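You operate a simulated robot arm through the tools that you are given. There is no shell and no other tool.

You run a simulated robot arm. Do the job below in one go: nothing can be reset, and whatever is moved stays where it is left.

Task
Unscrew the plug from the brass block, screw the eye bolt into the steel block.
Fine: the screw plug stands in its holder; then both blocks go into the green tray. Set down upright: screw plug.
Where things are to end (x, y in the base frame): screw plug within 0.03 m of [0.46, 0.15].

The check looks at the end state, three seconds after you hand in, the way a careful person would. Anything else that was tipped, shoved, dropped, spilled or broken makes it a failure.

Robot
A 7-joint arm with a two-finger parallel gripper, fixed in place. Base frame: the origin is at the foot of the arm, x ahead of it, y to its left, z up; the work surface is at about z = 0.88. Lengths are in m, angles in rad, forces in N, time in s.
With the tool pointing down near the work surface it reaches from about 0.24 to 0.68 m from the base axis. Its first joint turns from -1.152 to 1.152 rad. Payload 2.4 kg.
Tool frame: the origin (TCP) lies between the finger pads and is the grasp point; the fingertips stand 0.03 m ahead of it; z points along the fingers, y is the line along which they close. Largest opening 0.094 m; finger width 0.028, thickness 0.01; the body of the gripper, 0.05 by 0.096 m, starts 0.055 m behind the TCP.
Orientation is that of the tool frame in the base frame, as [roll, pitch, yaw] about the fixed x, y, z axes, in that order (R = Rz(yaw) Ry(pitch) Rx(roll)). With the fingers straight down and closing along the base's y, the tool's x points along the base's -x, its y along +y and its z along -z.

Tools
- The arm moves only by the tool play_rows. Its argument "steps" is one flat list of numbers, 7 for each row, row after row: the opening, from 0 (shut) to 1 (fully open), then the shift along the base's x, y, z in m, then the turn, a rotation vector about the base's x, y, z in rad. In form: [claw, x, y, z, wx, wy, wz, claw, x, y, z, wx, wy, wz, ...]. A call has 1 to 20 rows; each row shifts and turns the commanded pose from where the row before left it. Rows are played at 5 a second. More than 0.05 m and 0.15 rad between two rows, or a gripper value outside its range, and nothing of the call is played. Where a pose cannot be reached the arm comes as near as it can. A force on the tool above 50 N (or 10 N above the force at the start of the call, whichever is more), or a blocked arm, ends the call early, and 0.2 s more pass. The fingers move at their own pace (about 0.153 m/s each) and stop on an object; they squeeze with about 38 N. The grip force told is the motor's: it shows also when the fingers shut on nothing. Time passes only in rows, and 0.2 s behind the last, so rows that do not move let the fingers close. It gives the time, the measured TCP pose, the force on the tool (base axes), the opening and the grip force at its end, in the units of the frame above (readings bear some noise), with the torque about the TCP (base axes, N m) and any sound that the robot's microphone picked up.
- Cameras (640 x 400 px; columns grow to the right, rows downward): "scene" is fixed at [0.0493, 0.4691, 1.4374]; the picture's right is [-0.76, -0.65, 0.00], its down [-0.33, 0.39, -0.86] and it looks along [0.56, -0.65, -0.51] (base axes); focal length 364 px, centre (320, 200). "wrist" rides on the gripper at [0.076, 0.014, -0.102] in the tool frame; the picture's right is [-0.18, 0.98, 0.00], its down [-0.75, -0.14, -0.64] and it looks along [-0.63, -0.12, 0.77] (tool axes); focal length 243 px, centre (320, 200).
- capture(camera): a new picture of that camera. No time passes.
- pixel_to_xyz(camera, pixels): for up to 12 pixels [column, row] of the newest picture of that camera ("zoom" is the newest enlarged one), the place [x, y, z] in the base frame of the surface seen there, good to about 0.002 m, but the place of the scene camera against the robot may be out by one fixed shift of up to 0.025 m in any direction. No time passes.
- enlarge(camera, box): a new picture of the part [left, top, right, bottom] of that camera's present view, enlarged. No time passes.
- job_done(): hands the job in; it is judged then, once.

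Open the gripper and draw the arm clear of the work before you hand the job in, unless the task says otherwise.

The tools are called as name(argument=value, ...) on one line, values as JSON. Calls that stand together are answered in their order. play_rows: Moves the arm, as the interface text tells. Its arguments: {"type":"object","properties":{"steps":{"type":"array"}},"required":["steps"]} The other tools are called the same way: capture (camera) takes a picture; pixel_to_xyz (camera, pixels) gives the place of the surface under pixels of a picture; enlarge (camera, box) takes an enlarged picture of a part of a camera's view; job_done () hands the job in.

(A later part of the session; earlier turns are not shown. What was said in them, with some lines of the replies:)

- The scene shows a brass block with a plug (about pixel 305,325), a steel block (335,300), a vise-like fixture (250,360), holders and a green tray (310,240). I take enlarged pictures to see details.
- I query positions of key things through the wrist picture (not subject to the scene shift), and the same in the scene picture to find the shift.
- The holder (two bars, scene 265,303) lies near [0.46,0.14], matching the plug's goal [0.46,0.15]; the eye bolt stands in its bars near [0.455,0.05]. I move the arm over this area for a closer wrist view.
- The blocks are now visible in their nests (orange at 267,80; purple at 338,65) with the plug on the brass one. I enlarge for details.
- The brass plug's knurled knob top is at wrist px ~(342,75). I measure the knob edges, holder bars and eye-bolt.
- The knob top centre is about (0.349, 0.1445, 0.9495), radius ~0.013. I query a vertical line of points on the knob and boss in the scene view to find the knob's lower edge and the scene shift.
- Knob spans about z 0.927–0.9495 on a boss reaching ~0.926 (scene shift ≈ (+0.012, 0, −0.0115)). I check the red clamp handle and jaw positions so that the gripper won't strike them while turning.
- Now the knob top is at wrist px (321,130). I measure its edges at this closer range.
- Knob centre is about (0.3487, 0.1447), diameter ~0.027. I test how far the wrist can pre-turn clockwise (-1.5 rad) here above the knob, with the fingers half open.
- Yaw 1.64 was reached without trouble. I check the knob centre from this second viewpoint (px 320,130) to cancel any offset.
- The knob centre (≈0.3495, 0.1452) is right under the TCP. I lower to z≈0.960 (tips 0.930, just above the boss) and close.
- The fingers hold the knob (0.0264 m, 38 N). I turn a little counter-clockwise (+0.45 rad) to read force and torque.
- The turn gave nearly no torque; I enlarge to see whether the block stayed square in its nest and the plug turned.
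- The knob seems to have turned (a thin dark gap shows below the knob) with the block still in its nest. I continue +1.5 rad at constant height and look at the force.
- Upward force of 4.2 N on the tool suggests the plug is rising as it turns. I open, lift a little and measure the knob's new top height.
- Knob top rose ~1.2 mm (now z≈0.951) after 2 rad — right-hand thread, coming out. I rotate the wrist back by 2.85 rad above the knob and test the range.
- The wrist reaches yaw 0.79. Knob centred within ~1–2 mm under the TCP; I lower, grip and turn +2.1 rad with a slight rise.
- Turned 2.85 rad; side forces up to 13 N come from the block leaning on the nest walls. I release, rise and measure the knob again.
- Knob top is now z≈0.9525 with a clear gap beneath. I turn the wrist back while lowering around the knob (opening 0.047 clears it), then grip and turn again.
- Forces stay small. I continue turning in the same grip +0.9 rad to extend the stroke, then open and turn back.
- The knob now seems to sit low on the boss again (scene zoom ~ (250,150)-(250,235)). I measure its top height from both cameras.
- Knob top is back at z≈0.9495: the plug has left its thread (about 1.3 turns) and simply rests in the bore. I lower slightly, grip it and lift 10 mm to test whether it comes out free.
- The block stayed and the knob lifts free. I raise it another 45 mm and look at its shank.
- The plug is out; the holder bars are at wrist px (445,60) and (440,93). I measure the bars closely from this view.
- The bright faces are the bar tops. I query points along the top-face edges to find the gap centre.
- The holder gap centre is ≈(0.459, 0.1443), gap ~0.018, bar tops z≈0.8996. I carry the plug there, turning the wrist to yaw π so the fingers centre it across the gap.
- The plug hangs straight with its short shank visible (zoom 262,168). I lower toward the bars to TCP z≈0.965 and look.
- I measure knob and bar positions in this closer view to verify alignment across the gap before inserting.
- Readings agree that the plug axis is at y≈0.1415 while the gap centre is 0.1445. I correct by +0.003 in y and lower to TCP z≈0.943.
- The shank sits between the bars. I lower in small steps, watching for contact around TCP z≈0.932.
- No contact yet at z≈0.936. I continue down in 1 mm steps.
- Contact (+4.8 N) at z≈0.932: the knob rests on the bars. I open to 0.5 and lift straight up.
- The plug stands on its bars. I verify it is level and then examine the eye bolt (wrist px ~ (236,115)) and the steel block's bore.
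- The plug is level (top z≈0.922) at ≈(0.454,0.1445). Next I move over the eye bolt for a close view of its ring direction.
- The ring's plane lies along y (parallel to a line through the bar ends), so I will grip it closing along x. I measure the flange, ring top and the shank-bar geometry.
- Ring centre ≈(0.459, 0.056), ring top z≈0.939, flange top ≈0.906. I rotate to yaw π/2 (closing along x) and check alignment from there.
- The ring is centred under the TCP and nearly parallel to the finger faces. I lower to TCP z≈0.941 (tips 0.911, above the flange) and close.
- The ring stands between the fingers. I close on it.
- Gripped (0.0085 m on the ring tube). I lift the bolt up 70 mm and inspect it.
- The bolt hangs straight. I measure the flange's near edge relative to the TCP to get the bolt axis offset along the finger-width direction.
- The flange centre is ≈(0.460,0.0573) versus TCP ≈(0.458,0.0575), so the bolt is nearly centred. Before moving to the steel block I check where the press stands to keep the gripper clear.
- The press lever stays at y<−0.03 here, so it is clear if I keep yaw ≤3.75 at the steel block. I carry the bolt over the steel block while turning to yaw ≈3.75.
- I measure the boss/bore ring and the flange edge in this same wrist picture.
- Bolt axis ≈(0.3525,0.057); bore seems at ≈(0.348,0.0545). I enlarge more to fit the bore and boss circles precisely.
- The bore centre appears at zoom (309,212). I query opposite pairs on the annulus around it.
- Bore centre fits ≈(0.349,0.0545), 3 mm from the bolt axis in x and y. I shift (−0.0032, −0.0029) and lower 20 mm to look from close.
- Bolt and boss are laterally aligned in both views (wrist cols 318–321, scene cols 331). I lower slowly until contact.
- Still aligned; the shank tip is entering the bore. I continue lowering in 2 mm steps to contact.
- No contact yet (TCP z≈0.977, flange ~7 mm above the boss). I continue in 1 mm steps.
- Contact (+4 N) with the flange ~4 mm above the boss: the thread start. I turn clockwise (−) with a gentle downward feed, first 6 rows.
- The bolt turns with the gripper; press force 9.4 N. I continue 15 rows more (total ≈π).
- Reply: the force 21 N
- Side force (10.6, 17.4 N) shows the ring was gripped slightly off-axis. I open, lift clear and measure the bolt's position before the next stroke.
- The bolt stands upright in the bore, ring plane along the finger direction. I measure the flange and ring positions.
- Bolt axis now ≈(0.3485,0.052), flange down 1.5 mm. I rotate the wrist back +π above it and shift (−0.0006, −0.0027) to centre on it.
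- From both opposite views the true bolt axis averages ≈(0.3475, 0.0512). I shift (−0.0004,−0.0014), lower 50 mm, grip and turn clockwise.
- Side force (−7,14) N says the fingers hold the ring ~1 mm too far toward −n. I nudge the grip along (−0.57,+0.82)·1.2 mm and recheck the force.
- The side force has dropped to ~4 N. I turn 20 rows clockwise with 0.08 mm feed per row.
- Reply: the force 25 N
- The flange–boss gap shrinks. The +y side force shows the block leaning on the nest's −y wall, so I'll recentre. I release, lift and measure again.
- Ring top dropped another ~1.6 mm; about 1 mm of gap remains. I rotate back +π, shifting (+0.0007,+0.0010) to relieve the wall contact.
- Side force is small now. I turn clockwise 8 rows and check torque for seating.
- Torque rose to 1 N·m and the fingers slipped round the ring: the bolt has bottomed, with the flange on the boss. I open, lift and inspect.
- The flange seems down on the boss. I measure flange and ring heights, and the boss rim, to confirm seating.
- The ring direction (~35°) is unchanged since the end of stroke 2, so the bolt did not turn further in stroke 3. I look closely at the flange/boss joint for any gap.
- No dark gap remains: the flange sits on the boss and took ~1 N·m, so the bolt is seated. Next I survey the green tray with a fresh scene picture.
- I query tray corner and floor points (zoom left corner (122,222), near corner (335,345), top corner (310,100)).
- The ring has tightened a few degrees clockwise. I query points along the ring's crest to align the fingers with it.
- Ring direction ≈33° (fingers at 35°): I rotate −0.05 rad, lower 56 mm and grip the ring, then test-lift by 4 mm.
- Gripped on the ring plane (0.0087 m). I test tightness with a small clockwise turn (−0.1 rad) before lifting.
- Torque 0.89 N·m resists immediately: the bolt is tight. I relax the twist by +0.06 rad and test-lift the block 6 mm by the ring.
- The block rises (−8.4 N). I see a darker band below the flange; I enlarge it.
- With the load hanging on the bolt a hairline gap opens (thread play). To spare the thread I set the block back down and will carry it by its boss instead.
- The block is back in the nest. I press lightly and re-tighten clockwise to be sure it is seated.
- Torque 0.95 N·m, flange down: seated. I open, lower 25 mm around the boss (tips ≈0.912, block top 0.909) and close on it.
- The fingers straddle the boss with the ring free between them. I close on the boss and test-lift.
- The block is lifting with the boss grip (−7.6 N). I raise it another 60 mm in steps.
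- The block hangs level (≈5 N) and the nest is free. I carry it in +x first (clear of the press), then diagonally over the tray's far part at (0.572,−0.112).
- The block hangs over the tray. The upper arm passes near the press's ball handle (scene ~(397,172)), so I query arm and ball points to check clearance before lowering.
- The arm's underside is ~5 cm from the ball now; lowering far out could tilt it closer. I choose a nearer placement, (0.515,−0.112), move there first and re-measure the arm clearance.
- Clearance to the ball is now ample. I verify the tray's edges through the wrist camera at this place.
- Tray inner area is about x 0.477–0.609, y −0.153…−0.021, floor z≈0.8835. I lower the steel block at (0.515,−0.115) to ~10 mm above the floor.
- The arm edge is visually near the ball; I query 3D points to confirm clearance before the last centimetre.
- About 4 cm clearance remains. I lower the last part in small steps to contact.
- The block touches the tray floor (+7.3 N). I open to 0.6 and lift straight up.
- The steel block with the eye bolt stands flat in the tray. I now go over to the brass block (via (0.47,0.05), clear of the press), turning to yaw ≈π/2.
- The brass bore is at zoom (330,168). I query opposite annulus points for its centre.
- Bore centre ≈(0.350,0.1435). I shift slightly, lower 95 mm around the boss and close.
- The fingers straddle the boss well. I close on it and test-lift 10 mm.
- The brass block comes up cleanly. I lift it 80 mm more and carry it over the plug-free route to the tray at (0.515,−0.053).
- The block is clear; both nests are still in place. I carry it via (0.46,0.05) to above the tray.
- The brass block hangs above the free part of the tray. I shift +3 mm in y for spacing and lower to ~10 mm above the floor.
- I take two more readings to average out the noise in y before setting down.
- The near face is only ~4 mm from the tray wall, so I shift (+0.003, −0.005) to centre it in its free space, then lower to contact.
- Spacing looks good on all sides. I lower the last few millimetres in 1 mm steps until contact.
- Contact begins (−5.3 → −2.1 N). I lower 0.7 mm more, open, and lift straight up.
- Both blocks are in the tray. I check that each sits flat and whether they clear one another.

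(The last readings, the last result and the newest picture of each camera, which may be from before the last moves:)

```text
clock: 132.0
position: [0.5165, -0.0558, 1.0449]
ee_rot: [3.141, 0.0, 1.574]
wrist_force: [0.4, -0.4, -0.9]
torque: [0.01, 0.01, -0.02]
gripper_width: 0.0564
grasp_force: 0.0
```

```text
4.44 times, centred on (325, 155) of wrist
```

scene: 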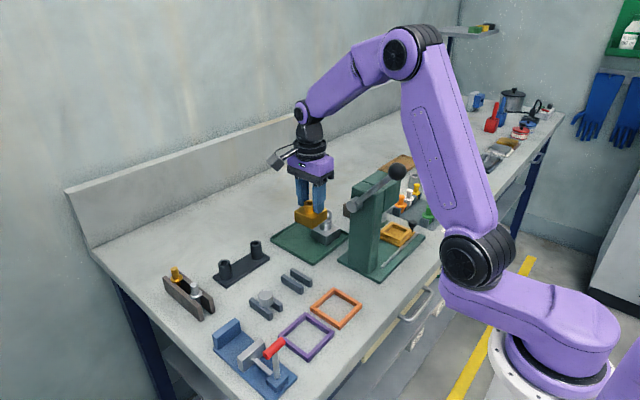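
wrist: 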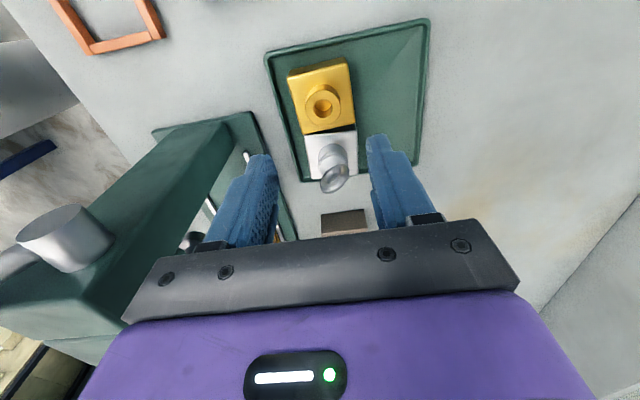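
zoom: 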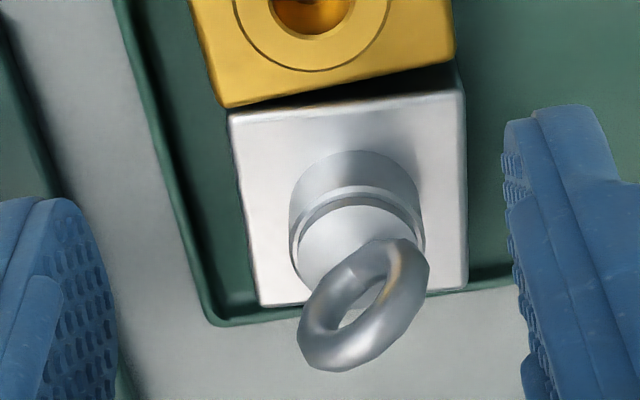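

Both blocks sit flat (tops z≈0.914) with ~10 mm between them. I open fully and draw the arm up and away, then take final pictures.

play_rows(steps=[0.6, 0, 0, 0.04, 0, 0, 0, 0.6, 0, 0, 0.04, 0, 0, 0, 0.8, 0, 0.01, 0.04, 0, 0, 0, 1, -0.02, 0.03, 0.02, 0, 0, 0.1, 1, -0.02, 0.03, 0.01, 0, 0, 0.15, 1, -0.02, 0.03, 0, 0, 0, 0.15, 1, -0.02, 0.03, 0, 0, 0, 0.15, 1, -0.02, 0.02, 0, 0, 0, 0.15, 1, 0, 0, 0, 0, 0, 0.15, 1, 0, 0, 0, 0, 0, 0.15, 1, 0, 0, 0, 0, 0, 0.15, 1, 0, 0, 0, 0, 0, 0.15, 1, 0, 0, 0, 0, 0, 0.15, 1, 0, 0, 0, 0, 0, 0.1, 1, 0, 0, 0, 0, 0, 0])

capture(camera="scene")

capture(camera="wrist")

enlarge(camera="scene", box=[150, 200, 390, 400])

```text
clock: 135.2
position: [0.4178, 0.0957, 1.1951]
ee_rot: [3.141, -0.001, 3.124]
wrist_force: [1.0, 0.1, -0.2]
torque: [0.05, -0.01, -0.01]
gripper_width: 0.0941
grasp_force: 0.1
```

```text
taken
```

scene: 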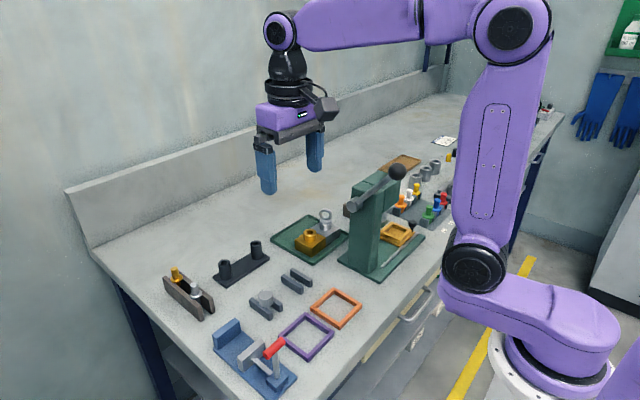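

```text
taken
```

wrist: 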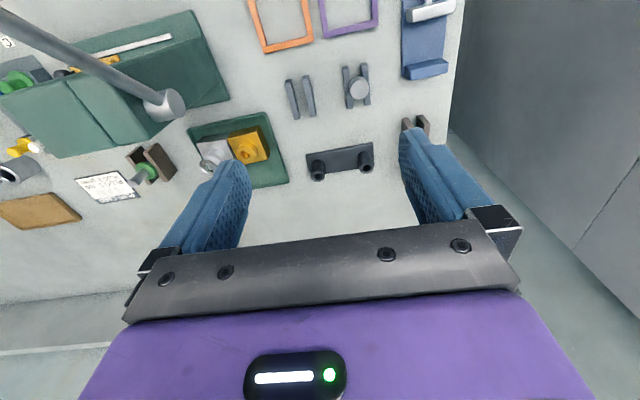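

```text
2.00 times, centred on (270, 300) of scene
```

zoom: 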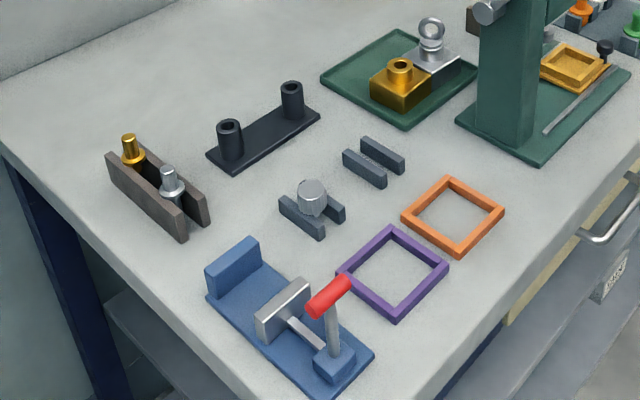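

All items are where wanted: plug in its bars (wrist 358,88), blocks in the tray. I confirm the plug's position and level, and the bolt's seat, one last time.

pixel_to_xyz(camera="wrist", pixels=[[359, 89], [353, 88], [365, 89], [359, 82], [359, 95]])

enlarge(camera="scene", box=[300, 195, 350, 245])

enlarge(camera="scene", box=[240, 275, 300, 325])

```text
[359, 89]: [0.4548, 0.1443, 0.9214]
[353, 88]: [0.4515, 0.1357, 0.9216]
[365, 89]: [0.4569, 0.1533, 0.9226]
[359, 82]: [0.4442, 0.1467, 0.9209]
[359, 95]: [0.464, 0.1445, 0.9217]
```

```text
8.00 times, centred on (325, 220) of scene
```

zoom: 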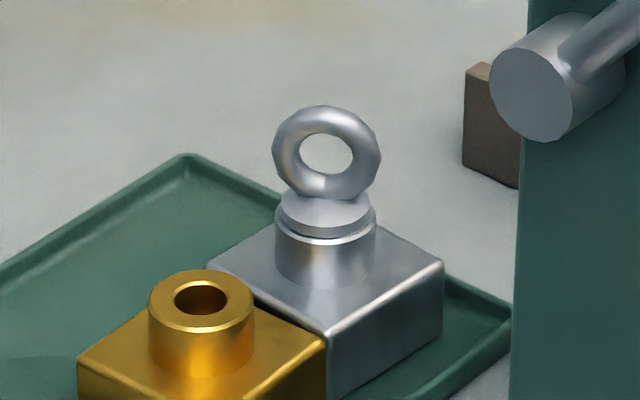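

```text
8.00 times, centred on (270, 300) of scene
```

zoom: 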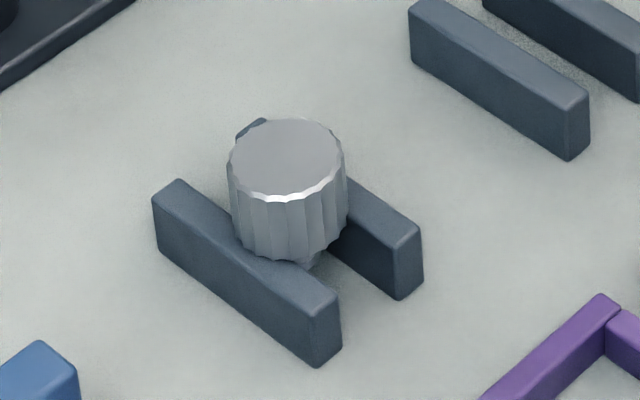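

The plug is upright and level at ≈(0.455,0.145), within 8 mm of the goal. The eye bolt's flange sits on the steel boss, both blocks are flat in the tray, and the gripper is open and clear. I hand the job in.

job_done()

```text
The job is handed in.
```

The job is done and handed in; I haven't seen the judge's result.

- **Screw plug:** it came out of the brass block after roughly 1.3 turns. It now stands upright and level in its holder at about (0.455, 0.145), some 7 mm from the goal.
- **Eye bolt:** it is screwed into the steel block, with the flange down on the boss. It resisted further turning at about 0.95 N·m. When I briefly lifted the block by the ring, a hairline gap opened under the flange. I set it back, re-tightened it, and carried the block by its boss instead.
- **Blocks:** both sit flat in the green tray, with roughly 10 mm between them.

While turning, both blocks shifted a few millimetres inside their nests. I saw nothing else moved or tipped. The gripper is open and clear of the work.
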